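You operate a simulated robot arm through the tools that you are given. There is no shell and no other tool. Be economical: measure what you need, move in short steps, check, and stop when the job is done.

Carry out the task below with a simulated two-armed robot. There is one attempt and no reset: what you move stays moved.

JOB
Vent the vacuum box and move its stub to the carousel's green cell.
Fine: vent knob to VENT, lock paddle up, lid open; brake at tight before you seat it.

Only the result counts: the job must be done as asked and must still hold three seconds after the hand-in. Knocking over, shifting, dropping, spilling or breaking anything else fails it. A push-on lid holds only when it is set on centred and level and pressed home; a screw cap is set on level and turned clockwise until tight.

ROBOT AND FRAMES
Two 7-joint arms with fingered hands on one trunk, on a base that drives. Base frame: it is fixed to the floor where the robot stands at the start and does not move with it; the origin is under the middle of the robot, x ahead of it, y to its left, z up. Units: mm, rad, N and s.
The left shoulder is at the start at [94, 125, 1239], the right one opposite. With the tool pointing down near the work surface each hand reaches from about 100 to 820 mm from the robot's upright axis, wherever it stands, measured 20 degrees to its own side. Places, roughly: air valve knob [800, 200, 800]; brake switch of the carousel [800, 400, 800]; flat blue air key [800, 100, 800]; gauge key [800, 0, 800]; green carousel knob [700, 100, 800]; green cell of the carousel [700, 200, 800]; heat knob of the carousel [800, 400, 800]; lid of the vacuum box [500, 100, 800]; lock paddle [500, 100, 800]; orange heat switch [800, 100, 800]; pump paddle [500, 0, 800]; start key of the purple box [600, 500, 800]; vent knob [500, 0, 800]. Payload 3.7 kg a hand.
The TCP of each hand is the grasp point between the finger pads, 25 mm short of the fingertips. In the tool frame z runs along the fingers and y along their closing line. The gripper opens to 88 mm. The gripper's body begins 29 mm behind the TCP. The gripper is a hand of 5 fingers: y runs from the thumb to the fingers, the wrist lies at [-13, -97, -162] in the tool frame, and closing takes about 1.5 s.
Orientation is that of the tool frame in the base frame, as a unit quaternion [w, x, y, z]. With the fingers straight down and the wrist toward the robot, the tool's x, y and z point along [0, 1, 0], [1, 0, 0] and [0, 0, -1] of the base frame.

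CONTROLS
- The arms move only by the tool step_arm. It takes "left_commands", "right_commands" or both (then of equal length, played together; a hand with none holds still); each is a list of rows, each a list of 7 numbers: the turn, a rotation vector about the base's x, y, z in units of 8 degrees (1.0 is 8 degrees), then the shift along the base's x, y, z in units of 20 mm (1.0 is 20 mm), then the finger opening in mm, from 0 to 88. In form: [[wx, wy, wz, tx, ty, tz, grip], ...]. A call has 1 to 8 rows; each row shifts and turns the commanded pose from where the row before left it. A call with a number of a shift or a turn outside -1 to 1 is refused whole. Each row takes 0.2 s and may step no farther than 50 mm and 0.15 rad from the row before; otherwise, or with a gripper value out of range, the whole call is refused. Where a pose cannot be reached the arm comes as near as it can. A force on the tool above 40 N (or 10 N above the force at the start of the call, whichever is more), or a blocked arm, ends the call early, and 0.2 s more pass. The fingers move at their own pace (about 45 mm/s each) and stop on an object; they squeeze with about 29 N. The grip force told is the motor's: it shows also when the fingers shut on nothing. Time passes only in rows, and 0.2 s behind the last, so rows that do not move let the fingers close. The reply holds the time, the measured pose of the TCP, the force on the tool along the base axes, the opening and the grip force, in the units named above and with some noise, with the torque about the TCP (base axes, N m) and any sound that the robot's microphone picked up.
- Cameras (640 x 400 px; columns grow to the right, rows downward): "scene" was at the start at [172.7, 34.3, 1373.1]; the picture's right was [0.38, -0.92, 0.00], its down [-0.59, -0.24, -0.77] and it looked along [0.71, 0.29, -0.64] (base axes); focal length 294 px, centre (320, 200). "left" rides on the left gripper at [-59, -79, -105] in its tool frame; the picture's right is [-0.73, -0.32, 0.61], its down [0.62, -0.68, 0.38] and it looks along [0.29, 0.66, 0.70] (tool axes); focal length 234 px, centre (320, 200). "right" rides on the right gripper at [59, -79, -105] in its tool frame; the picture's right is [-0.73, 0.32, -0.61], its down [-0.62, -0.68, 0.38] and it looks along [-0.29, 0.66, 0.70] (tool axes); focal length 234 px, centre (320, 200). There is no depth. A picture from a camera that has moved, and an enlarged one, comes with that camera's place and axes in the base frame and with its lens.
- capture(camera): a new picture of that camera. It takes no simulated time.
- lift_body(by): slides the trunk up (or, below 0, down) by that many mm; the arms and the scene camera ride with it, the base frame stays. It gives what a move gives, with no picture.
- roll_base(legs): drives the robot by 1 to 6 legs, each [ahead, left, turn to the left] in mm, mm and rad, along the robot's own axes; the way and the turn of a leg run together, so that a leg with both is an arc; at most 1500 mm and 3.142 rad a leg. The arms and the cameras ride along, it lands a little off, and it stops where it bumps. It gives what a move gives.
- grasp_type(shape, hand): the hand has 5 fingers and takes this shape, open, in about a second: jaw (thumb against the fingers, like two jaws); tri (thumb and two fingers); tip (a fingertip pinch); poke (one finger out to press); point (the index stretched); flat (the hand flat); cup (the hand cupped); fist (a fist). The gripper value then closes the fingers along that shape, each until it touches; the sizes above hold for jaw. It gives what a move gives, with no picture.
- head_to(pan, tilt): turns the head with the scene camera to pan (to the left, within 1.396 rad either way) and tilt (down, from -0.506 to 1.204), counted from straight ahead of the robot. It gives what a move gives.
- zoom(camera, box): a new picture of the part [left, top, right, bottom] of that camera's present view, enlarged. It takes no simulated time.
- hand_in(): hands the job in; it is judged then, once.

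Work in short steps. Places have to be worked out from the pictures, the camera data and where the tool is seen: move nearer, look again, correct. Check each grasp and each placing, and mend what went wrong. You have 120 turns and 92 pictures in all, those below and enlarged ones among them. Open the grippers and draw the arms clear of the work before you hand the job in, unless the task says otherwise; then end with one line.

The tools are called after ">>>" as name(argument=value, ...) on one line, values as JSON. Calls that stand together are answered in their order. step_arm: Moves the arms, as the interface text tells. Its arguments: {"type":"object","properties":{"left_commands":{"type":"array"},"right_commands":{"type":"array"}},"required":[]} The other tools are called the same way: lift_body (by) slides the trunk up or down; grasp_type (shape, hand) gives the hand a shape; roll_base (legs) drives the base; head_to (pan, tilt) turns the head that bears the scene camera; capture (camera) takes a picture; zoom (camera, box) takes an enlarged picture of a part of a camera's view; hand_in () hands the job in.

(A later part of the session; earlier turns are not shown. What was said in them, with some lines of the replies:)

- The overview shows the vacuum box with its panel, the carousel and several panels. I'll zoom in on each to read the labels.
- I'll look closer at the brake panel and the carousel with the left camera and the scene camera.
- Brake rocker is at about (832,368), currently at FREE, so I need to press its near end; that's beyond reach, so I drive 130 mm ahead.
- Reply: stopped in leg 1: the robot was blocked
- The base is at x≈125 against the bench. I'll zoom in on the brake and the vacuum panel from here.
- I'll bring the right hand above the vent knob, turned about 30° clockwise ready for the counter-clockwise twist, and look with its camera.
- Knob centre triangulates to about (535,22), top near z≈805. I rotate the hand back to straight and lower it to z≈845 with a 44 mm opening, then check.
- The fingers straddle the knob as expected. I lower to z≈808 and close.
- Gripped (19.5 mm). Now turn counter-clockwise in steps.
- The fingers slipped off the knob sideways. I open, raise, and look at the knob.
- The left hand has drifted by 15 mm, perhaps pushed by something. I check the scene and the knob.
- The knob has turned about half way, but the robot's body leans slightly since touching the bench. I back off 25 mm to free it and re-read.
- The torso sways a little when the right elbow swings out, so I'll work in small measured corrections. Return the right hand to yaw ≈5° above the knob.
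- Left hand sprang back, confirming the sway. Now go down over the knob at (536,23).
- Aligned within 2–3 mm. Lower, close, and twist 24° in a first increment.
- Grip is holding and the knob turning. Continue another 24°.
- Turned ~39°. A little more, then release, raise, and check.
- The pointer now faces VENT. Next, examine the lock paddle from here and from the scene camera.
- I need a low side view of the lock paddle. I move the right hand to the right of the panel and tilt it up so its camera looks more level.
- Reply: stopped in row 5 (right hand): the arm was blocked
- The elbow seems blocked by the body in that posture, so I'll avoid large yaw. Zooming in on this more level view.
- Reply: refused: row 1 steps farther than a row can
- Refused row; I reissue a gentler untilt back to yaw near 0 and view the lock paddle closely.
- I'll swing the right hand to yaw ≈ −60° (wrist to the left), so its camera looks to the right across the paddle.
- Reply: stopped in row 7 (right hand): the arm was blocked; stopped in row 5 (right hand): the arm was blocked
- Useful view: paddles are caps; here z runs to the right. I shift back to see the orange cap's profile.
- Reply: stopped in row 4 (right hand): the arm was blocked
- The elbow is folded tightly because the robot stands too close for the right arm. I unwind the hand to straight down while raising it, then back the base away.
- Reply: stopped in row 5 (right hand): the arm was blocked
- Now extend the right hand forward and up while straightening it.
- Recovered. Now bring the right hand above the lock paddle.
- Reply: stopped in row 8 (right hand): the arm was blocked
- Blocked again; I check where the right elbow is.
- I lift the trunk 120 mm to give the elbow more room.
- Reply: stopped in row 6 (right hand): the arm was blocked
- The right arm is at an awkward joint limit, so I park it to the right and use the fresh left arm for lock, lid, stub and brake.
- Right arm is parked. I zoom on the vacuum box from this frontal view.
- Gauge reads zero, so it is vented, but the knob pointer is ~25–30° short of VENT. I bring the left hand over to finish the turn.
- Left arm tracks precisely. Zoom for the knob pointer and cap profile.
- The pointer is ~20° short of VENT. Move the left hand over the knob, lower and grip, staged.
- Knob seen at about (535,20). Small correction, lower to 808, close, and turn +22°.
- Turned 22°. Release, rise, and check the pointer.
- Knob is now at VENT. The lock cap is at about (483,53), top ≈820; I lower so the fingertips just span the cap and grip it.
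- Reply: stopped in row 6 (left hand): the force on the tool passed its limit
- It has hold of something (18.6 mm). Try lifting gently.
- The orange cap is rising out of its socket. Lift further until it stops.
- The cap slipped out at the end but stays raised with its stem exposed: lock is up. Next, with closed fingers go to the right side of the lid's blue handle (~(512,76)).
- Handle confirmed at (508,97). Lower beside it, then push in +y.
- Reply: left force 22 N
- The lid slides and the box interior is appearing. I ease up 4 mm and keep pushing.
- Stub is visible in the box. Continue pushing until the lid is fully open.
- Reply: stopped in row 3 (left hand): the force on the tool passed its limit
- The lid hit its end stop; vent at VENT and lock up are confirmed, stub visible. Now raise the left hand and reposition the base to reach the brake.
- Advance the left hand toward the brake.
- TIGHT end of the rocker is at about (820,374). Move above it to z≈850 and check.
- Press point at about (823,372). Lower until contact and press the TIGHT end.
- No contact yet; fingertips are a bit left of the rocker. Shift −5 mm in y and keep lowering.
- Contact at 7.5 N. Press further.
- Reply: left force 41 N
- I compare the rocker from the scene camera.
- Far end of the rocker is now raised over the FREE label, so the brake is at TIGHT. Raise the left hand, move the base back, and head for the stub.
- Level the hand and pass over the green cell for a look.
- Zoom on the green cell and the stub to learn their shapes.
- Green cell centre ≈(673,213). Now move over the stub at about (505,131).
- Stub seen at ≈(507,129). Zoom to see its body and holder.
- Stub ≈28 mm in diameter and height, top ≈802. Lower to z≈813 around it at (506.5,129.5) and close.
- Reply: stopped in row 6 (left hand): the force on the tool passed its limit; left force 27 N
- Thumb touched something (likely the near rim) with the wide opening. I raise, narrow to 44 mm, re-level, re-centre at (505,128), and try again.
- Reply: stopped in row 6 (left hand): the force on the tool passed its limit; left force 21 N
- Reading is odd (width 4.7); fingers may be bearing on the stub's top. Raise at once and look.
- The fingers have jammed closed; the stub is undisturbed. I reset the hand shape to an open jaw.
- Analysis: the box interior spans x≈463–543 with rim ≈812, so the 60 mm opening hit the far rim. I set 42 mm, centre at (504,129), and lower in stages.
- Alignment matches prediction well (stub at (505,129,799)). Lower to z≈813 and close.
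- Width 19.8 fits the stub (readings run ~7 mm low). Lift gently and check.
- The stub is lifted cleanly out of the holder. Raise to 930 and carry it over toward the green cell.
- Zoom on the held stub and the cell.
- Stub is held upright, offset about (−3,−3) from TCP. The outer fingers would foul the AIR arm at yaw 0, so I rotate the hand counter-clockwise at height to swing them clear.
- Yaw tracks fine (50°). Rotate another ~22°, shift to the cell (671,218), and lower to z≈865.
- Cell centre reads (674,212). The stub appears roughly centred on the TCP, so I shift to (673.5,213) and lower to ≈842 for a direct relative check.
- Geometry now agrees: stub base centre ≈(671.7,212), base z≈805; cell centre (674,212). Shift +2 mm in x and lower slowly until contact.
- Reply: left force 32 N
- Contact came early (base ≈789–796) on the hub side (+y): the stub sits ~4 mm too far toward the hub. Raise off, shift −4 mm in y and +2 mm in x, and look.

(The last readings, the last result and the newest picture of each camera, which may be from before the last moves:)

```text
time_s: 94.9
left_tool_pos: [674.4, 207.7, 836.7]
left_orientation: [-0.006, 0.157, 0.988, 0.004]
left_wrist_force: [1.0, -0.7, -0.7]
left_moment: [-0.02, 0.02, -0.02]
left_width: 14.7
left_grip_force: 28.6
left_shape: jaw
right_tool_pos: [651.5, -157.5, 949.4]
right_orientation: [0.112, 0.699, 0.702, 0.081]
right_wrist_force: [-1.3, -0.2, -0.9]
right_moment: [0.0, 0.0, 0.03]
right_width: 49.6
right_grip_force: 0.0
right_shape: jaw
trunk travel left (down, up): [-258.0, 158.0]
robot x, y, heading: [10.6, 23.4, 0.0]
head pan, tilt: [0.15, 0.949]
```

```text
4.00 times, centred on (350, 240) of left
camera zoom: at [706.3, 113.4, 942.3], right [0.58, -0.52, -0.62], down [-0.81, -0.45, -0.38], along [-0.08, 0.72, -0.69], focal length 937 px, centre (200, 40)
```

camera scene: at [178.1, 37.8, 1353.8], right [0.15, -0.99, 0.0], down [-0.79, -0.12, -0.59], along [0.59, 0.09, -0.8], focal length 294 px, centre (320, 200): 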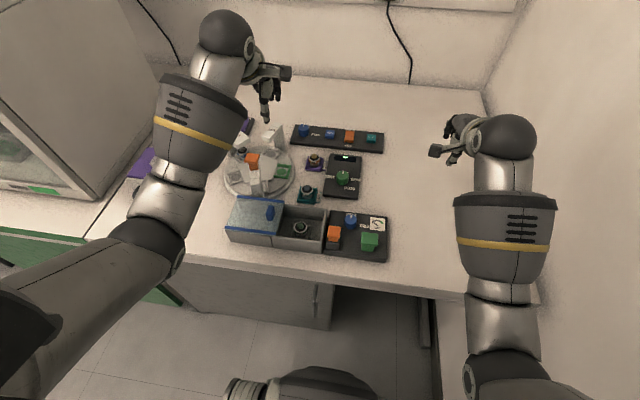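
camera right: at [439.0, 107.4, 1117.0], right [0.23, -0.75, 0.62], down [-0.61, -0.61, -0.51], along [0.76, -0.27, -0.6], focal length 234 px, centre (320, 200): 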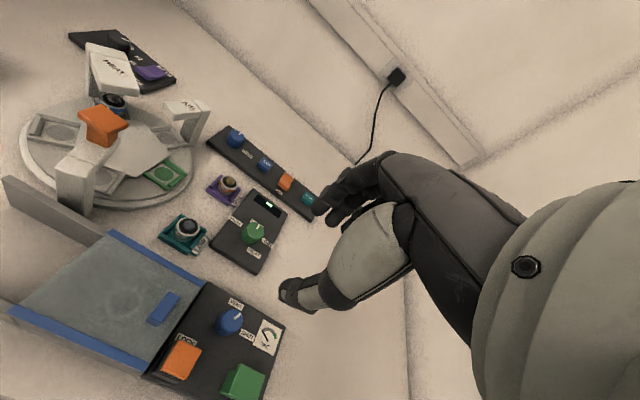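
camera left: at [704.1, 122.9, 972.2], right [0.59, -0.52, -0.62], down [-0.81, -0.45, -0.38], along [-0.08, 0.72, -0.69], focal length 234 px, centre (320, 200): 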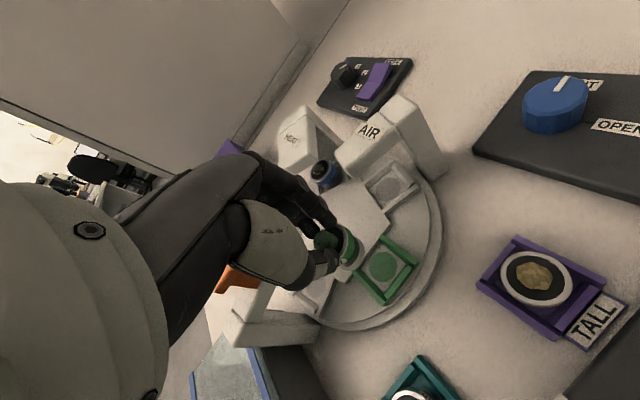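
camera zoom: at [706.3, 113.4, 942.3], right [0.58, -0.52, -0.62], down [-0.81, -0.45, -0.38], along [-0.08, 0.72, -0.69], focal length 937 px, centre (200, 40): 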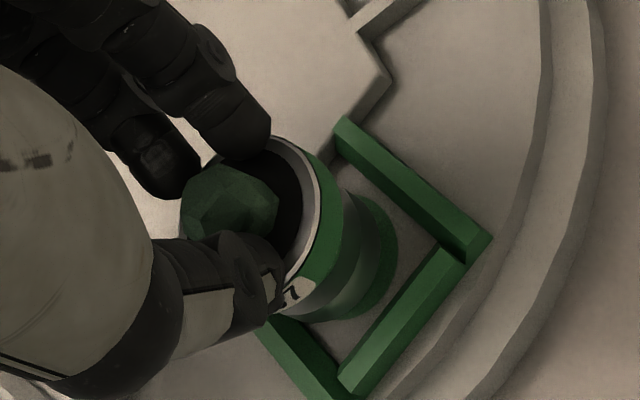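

Stub base now ≈(673,209). Lower again slowly and watch where contact occurs.

>>> step_arm(left_commands=[[0, 0, 0, 0.05, 0.03, -0.25, 14], [0, 0, 0, 0, 0, -0.25, 14], [0, 0, 0, 0, 0, -0.2, 14], [0, 0, 0, 0, 0, 0, 14]])

```text
time_s: 95.9
left_tool_pos: [677.3, 211.1, 829.5]
left_orientation: [0.0, 0.157, 0.988, 0.007]
left_wrist_force: [-2.1, 0.1, 18.3]
left_moment: [0.21, -0.02, 0.0]
left_width: 15.0
left_grip_force: 28.4
left_shape: jaw
right_tool_pos: [648.4, -158.0, 953.0]
right_orientation: [0.113, 0.698, 0.702, 0.082]
right_wrist_force: [-0.1, 0.3, 0.5]
right_moment: [0.02, -0.01, 0.01]
right_width: 49.6
right_grip_force: 0.1
right_shape: jaw
trunk travel left (down, up): [-258.0, 158.0]
robot x, y, heading: [12.9, 25.1, 0.002]
head pan, tilt: [0.15, 0.949]
```

Contact at 829.5, 4 mm lower than before. Look at it.

>>> zoom(camera="left", box=[290, 190, 410, 290])

```text
4.00 times, centred on (350, 240) of left
camera zoom: at [707.9, 114.1, 934.5], right [0.59, -0.52, -0.61], down [-0.8, -0.45, -0.39], along [-0.07, 0.72, -0.69], focal length 937 px, centre (200, 40)
```

zoom: 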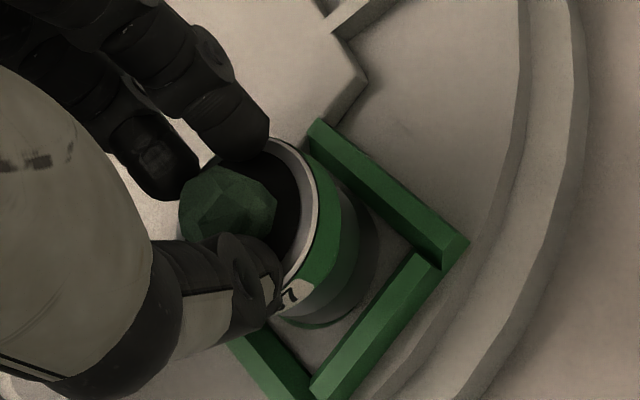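

The stub base now matches the seated position in the cell (within ~1 mm, at floor level). Relieve the press and open the fingers.

>>> step_arm(left_commands=[[0, 0, 0, 0, 0, 0.25, 14], [0, 0, 0, 0, 0, 0.1, 30], [0, 0, 0, 0, 0, 0, 40], [0, 0, 0, 0, 0, 0, 42], [0, 0, 0, 0, 0, 0, 42]])

>>> zoom(camera="left", box=[290, 190, 410, 290])

```text
time_s: 97.1
left_tool_pos: [676.8, 209.0, 832.7]
left_orientation: [-0.004, 0.156, 0.988, 0.005]
left_wrist_force: [-0.6, -0.6, -0.1]
left_moment: [0.0, 0.01, 0.0]
left_width: 41.6
left_grip_force: 0.1
left_shape: jaw
right_tool_pos: [650.7, -158.2, 950.1]
right_orientation: [0.113, 0.698, 0.702, 0.081]
right_wrist_force: [0.1, -0.4, 0.3]
right_moment: [-0.02, -0.01, 0.02]
right_width: 49.5
right_grip_force: 0.0
right_shape: jaw
trunk travel left (down, up): [-258.0, 158.0]
robot x, y, heading: [10.2, 22.6, -0.002]
head pan, tilt: [0.15, 0.949]
```

```text
4.00 times, centred on (350, 240) of left
camera zoom: at [708.3, 114.1, 936.7], right [0.59, -0.52, -0.62], down [-0.81, -0.45, -0.38], along [-0.08, 0.72, -0.69], focal length 937 px, centre (200, 40)
```

zoom: 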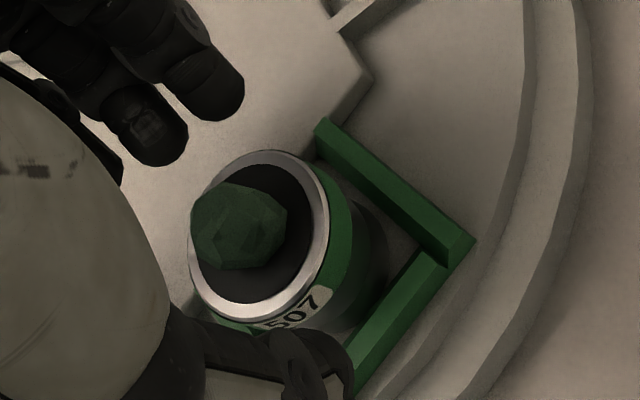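

Stub 507 stands in the green cell. Withdraw straight up, then inspect.

>>> step_arm(left_commands=[[0, 0, 0, 0, 0, 0.5, 46], [0, 0, 0, 0, 0, 0.8, 46], [0, 0, 0, 0, 0, 1, 46], [0, 0, 0, 0, 0, 1, 46], [0, 0, 0, 0, 0, 1, 46], [0, 0, 0, 0, 0, 1, 46]])

>>> zoom(camera="left", box=[280, 150, 480, 300])

```text
time_s: 98.5
left_tool_pos: [675.6, 208.1, 937.9]
left_orientation: [-0.004, 0.157, 0.988, 0.006]
left_wrist_force: [1.3, 0.0, -0.2]
left_moment: [0.04, -0.02, -0.02]
left_width: 45.6
left_grip_force: 0.0
left_shape: jaw
right_tool_pos: [651.4, -158.1, 951.0]
right_orientation: [0.112, 0.698, 0.703, 0.08]
right_wrist_force: [0.6, 0.8, 0.1]
right_moment: [0.02, -0.01, 0.02]
right_width: 49.7
right_grip_force: 0.0
right_shape: jaw
trunk travel left (down, up): [-258.0, 158.0]
robot x, y, heading: [15.1, 26.4, -0.007]
head pan, tilt: [0.15, 0.949]
```

```text
2.67 times, centred on (380, 225) of left
camera zoom: at [706.7, 113.9, 1042.4], right [0.59, -0.52, -0.62], down [-0.81, -0.45, -0.38], along [-0.08, 0.72, -0.69], focal length 624 px, centre (160, 133)
```

zoom: 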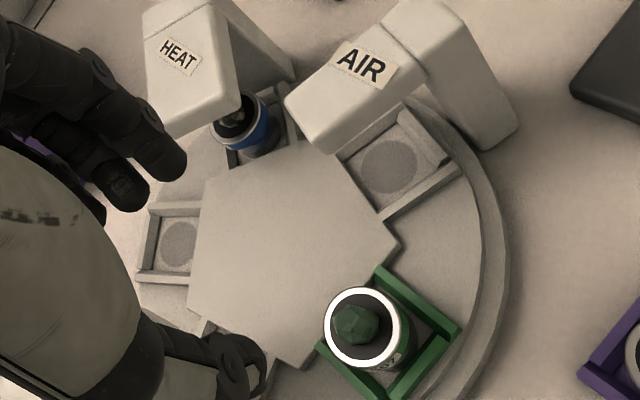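

Stub sits in the cell. One close zoom to verify it is flat and inside the walls.

>>> zoom(camera="left", box=[370, 225, 460, 300])

```text
5.33 times, centred on (415, 262) of left
camera zoom: at [706.7, 113.9, 1042.4], right [0.59, -0.52, -0.62], down [-0.81, -0.45, -0.38], along [-0.08, 0.72, -0.69], focal length 1249 px, centre (-187, -133)
```

zoom: 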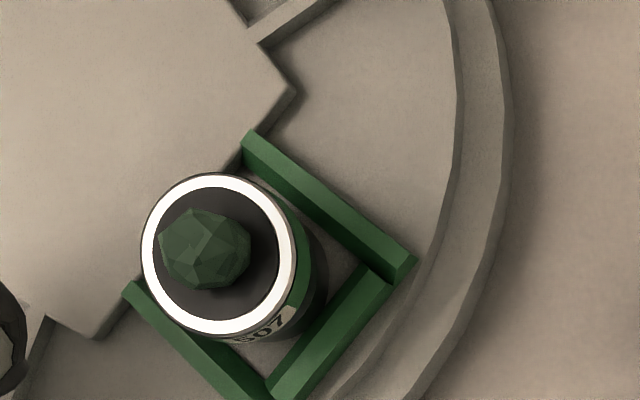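

The stub is upright and within the cell walls. Now draw both arms up and clear.

>>> step_arm(left_commands=[[0, 0, 0, 0, 0, 1, 60], [0, 0, 0, 0, 0, 1, 60], [0, 0, 0, 0, 0, 1, 60], [0, 0, -0.9, 0, 0, 1, 60], [0, 0, -0.9, -0.5, 0.5, 1, 60], [0, 0, -0.9, -0.8, 0.8, 1, 60], [0, 0, -0.9, -1, 0.9, 0.5, 60], [0, 0, -0.9, -1, 0.9, 0, 60]], right_commands=[[0, 0, 0, 0, 0, 1, 60], [0, 0, 0, 0, 0, 1, 60], [0, 0, 0, 0, -0.5, 1, 60], [0, 0, 0, 0, -0.5, 1, 60], [0, 0, 0, 0, -0.5, 0.5, 60], [0, 0, 0, 0, -0.5, 0, 60], [0, 0, 0, 0, 0, 0, 60], [0, 0, 0, 0, 0, 0, 60]])

>>> step_arm(left_commands=[[0, 0, -0.9, -1, 0.9, 0, 60], [0, 0, -0.9, -1, 0.9, 0, 60], [0, 0, -0.9, -1, 0.9, 0, 60], [0, 0, -0.9, -1, 0.9, 0, 60], [0, 0, 0, -1, 0.9, 0, 60], [0, 0, 0, -1, 0.5, 0, 60]])

>>> capture(camera="scene")

```text
time_s: 100.3
left_tool_pos: [609.7, 271.0, 1068.5]
left_orientation: [-0.003, 0.455, 0.891, 0.007]
left_wrist_force: [0.5, -0.5, 0.1]
left_moment: [-0.03, 0.02, -0.02]
left_width: 59.8
left_grip_force: 0.0
left_shape: jaw
right_tool_pos: [651.5, -197.0, 1040.3]
right_orientation: [0.112, 0.699, 0.702, 0.081]
right_wrist_force: [-1.1, 0.8, 0.5]
right_moment: [0.02, 0.0, -0.01]
right_width: 59.8
right_grip_force: 0.0
right_shape: jaw
trunk travel left (down, up): [-258.0, 158.0]
robot x, y, heading: [11.8, 25.3, 0.0]
head pan, tilt: [0.15, 0.949]
```

```text
time_s: 101.7
left_tool_pos: [488.5, 372.4, 1068.2]
left_orientation: [-0.001, 0.662, 0.749, 0.006]
left_wrist_force: [0.6, -1.2, 0.5]
left_moment: [-0.01, -0.04, -0.03]
left_width: 59.6
left_grip_force: 0.1
left_shape: jaw
right_tool_pos: [652.6, -197.4, 1040.4]
right_orientation: [0.112, 0.698, 0.702, 0.081]
right_wrist_force: [0.1, -0.2, 0.5]
right_moment: [0.02, 0.03, 0.02]
right_width: 59.9
right_grip_force: 0.1
right_shape: jaw
trunk travel left (down, up): [-258.0, 158.0]
robot x, y, heading: [13.6, 23.5, -0.002]
head pan, tilt: [0.15, 0.949]
```

```text
3 pictures are left
camera scene: at [169.6, 55.9, 1350.4], right [0.42, -0.91, 0.0], down [-0.76, -0.35, -0.56], along [0.51, 0.23, -0.83], focal length 294 px, centre (320, 200)
```

scene: 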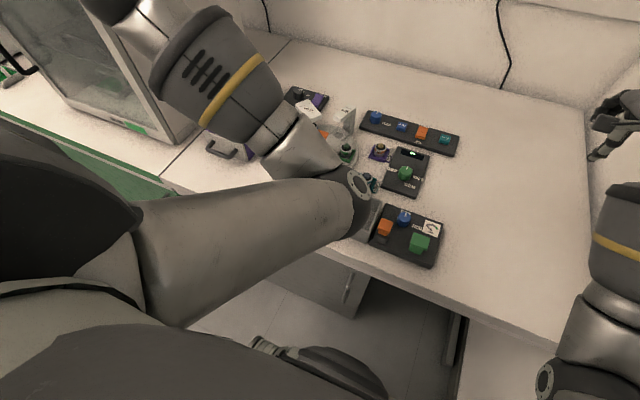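

The left elbow hangs over the box; I lift the trunk first and then back the base off to clear everything.

>>> lift_body(by=140)

>>> roll_base(legs=[[-250, 0, 0]])

>>> capture(camera="scene")

```text
time_s: 103.4
left_tool_pos: [490.5, 372.1, 1207.2]
left_orientation: [-0.002, 0.661, 0.75, 0.006]
left_wrist_force: [-0.2, 0.5, 0.0]
left_moment: [0.01, 0.02, 0.04]
left_width: 59.9
left_grip_force: 0.0
left_shape: jaw
right_tool_pos: [651.0, -196.2, 1180.3]
right_orientation: [0.112, 0.698, 0.702, 0.081]
right_wrist_force: [-0.4, 0.5, -1.0]
right_moment: [0.0, -0.02, 0.03]
right_width: 60.0
right_grip_force: 0.1
right_shape: jaw
trunk travel left (down, up): [-398.0, 18.0]
robot x, y, heading: [9.0, 25.7, -0.001]
head pan, tilt: [0.15, 0.949]
```

```text
time_s: 104.7
left_tool_pos: [361.2, 381.0, 1207.0]
left_orientation: [-0.002, 0.657, 0.754, 0.005]
left_wrist_force: [0.7, -0.1, -0.5]
left_moment: [-0.03, 0.04, -0.01]
left_width: 59.5
left_grip_force: 0.1
left_shape: jaw
right_tool_pos: [528.2, -186.7, 1179.6]
right_orientation: [0.112, 0.695, 0.706, 0.079]
right_wrist_force: [1.0, -0.5, 0.6]
right_moment: [0.0, -0.01, 0.02]
right_width: 59.8
right_grip_force: 0.0
right_shape: jaw
trunk travel left (down, up): [-398.0, 18.0]
robot x, y, heading: [-111.8, 26.3, 0.01]
head pan, tilt: [0.15, 0.949]
stopped in leg 1: the robot was blocked; the commanded pose is now the measured one
```

```text
2 pictures are left
camera scene: at [-2.7, 51.9, 1498.4], right [0.28, -0.96, 0.0], down [-0.76, -0.22, -0.61], along [0.59, 0.17, -0.79], focal length 294 px, centre (320, 200)
```

scene: 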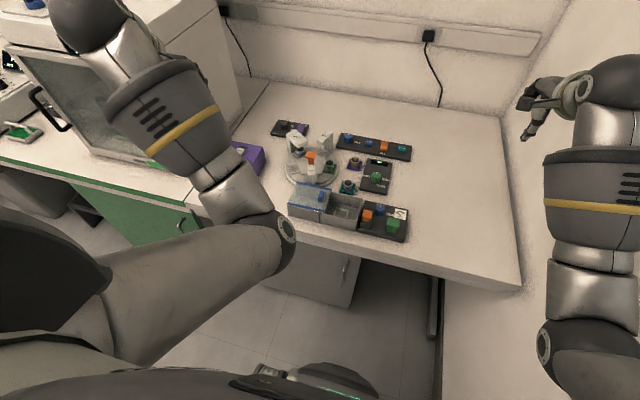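

All clear. A final zoomed check of the work area.

>>> zoom(camera="scene", box=[265, 110, 425, 245])

```text
2.96 times, centred on (345, 178) of scene
camera zoom: at [-2.7, 51.9, 1498.4], right [0.28, -0.96, 0.0], down [-0.76, -0.22, -0.61], along [0.59, 0.17, -0.79], focal length 870 px, centre (246, 267)
```

zoom: 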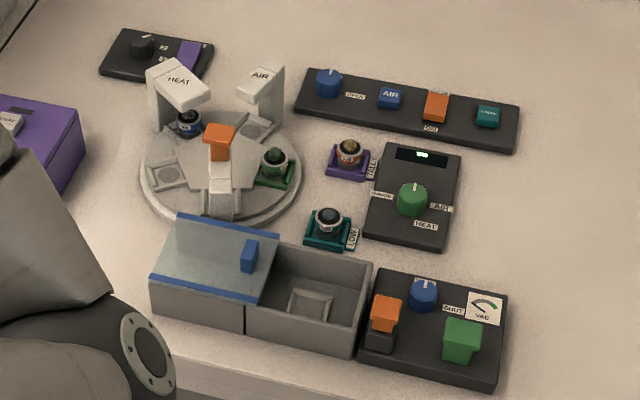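

Vent is at VENT, the lock is up, the lid is open, the brake is tight, the stub stands in the green cell, and nothing else looks moved. Handing in.

>>> hand_in()

```text
The job is handed in.
```

I vented the vacuum box and moved its stub (507) to the carousel's green cell. The knob is at VENT, the lock paddle is up, the lid is open, and I set the brake to TIGHT before seating the stub. I handed it in with both grippers open and the arms clear of the work. On my last move to back away, the base was blocked by something behind the robot that I couldn't see.
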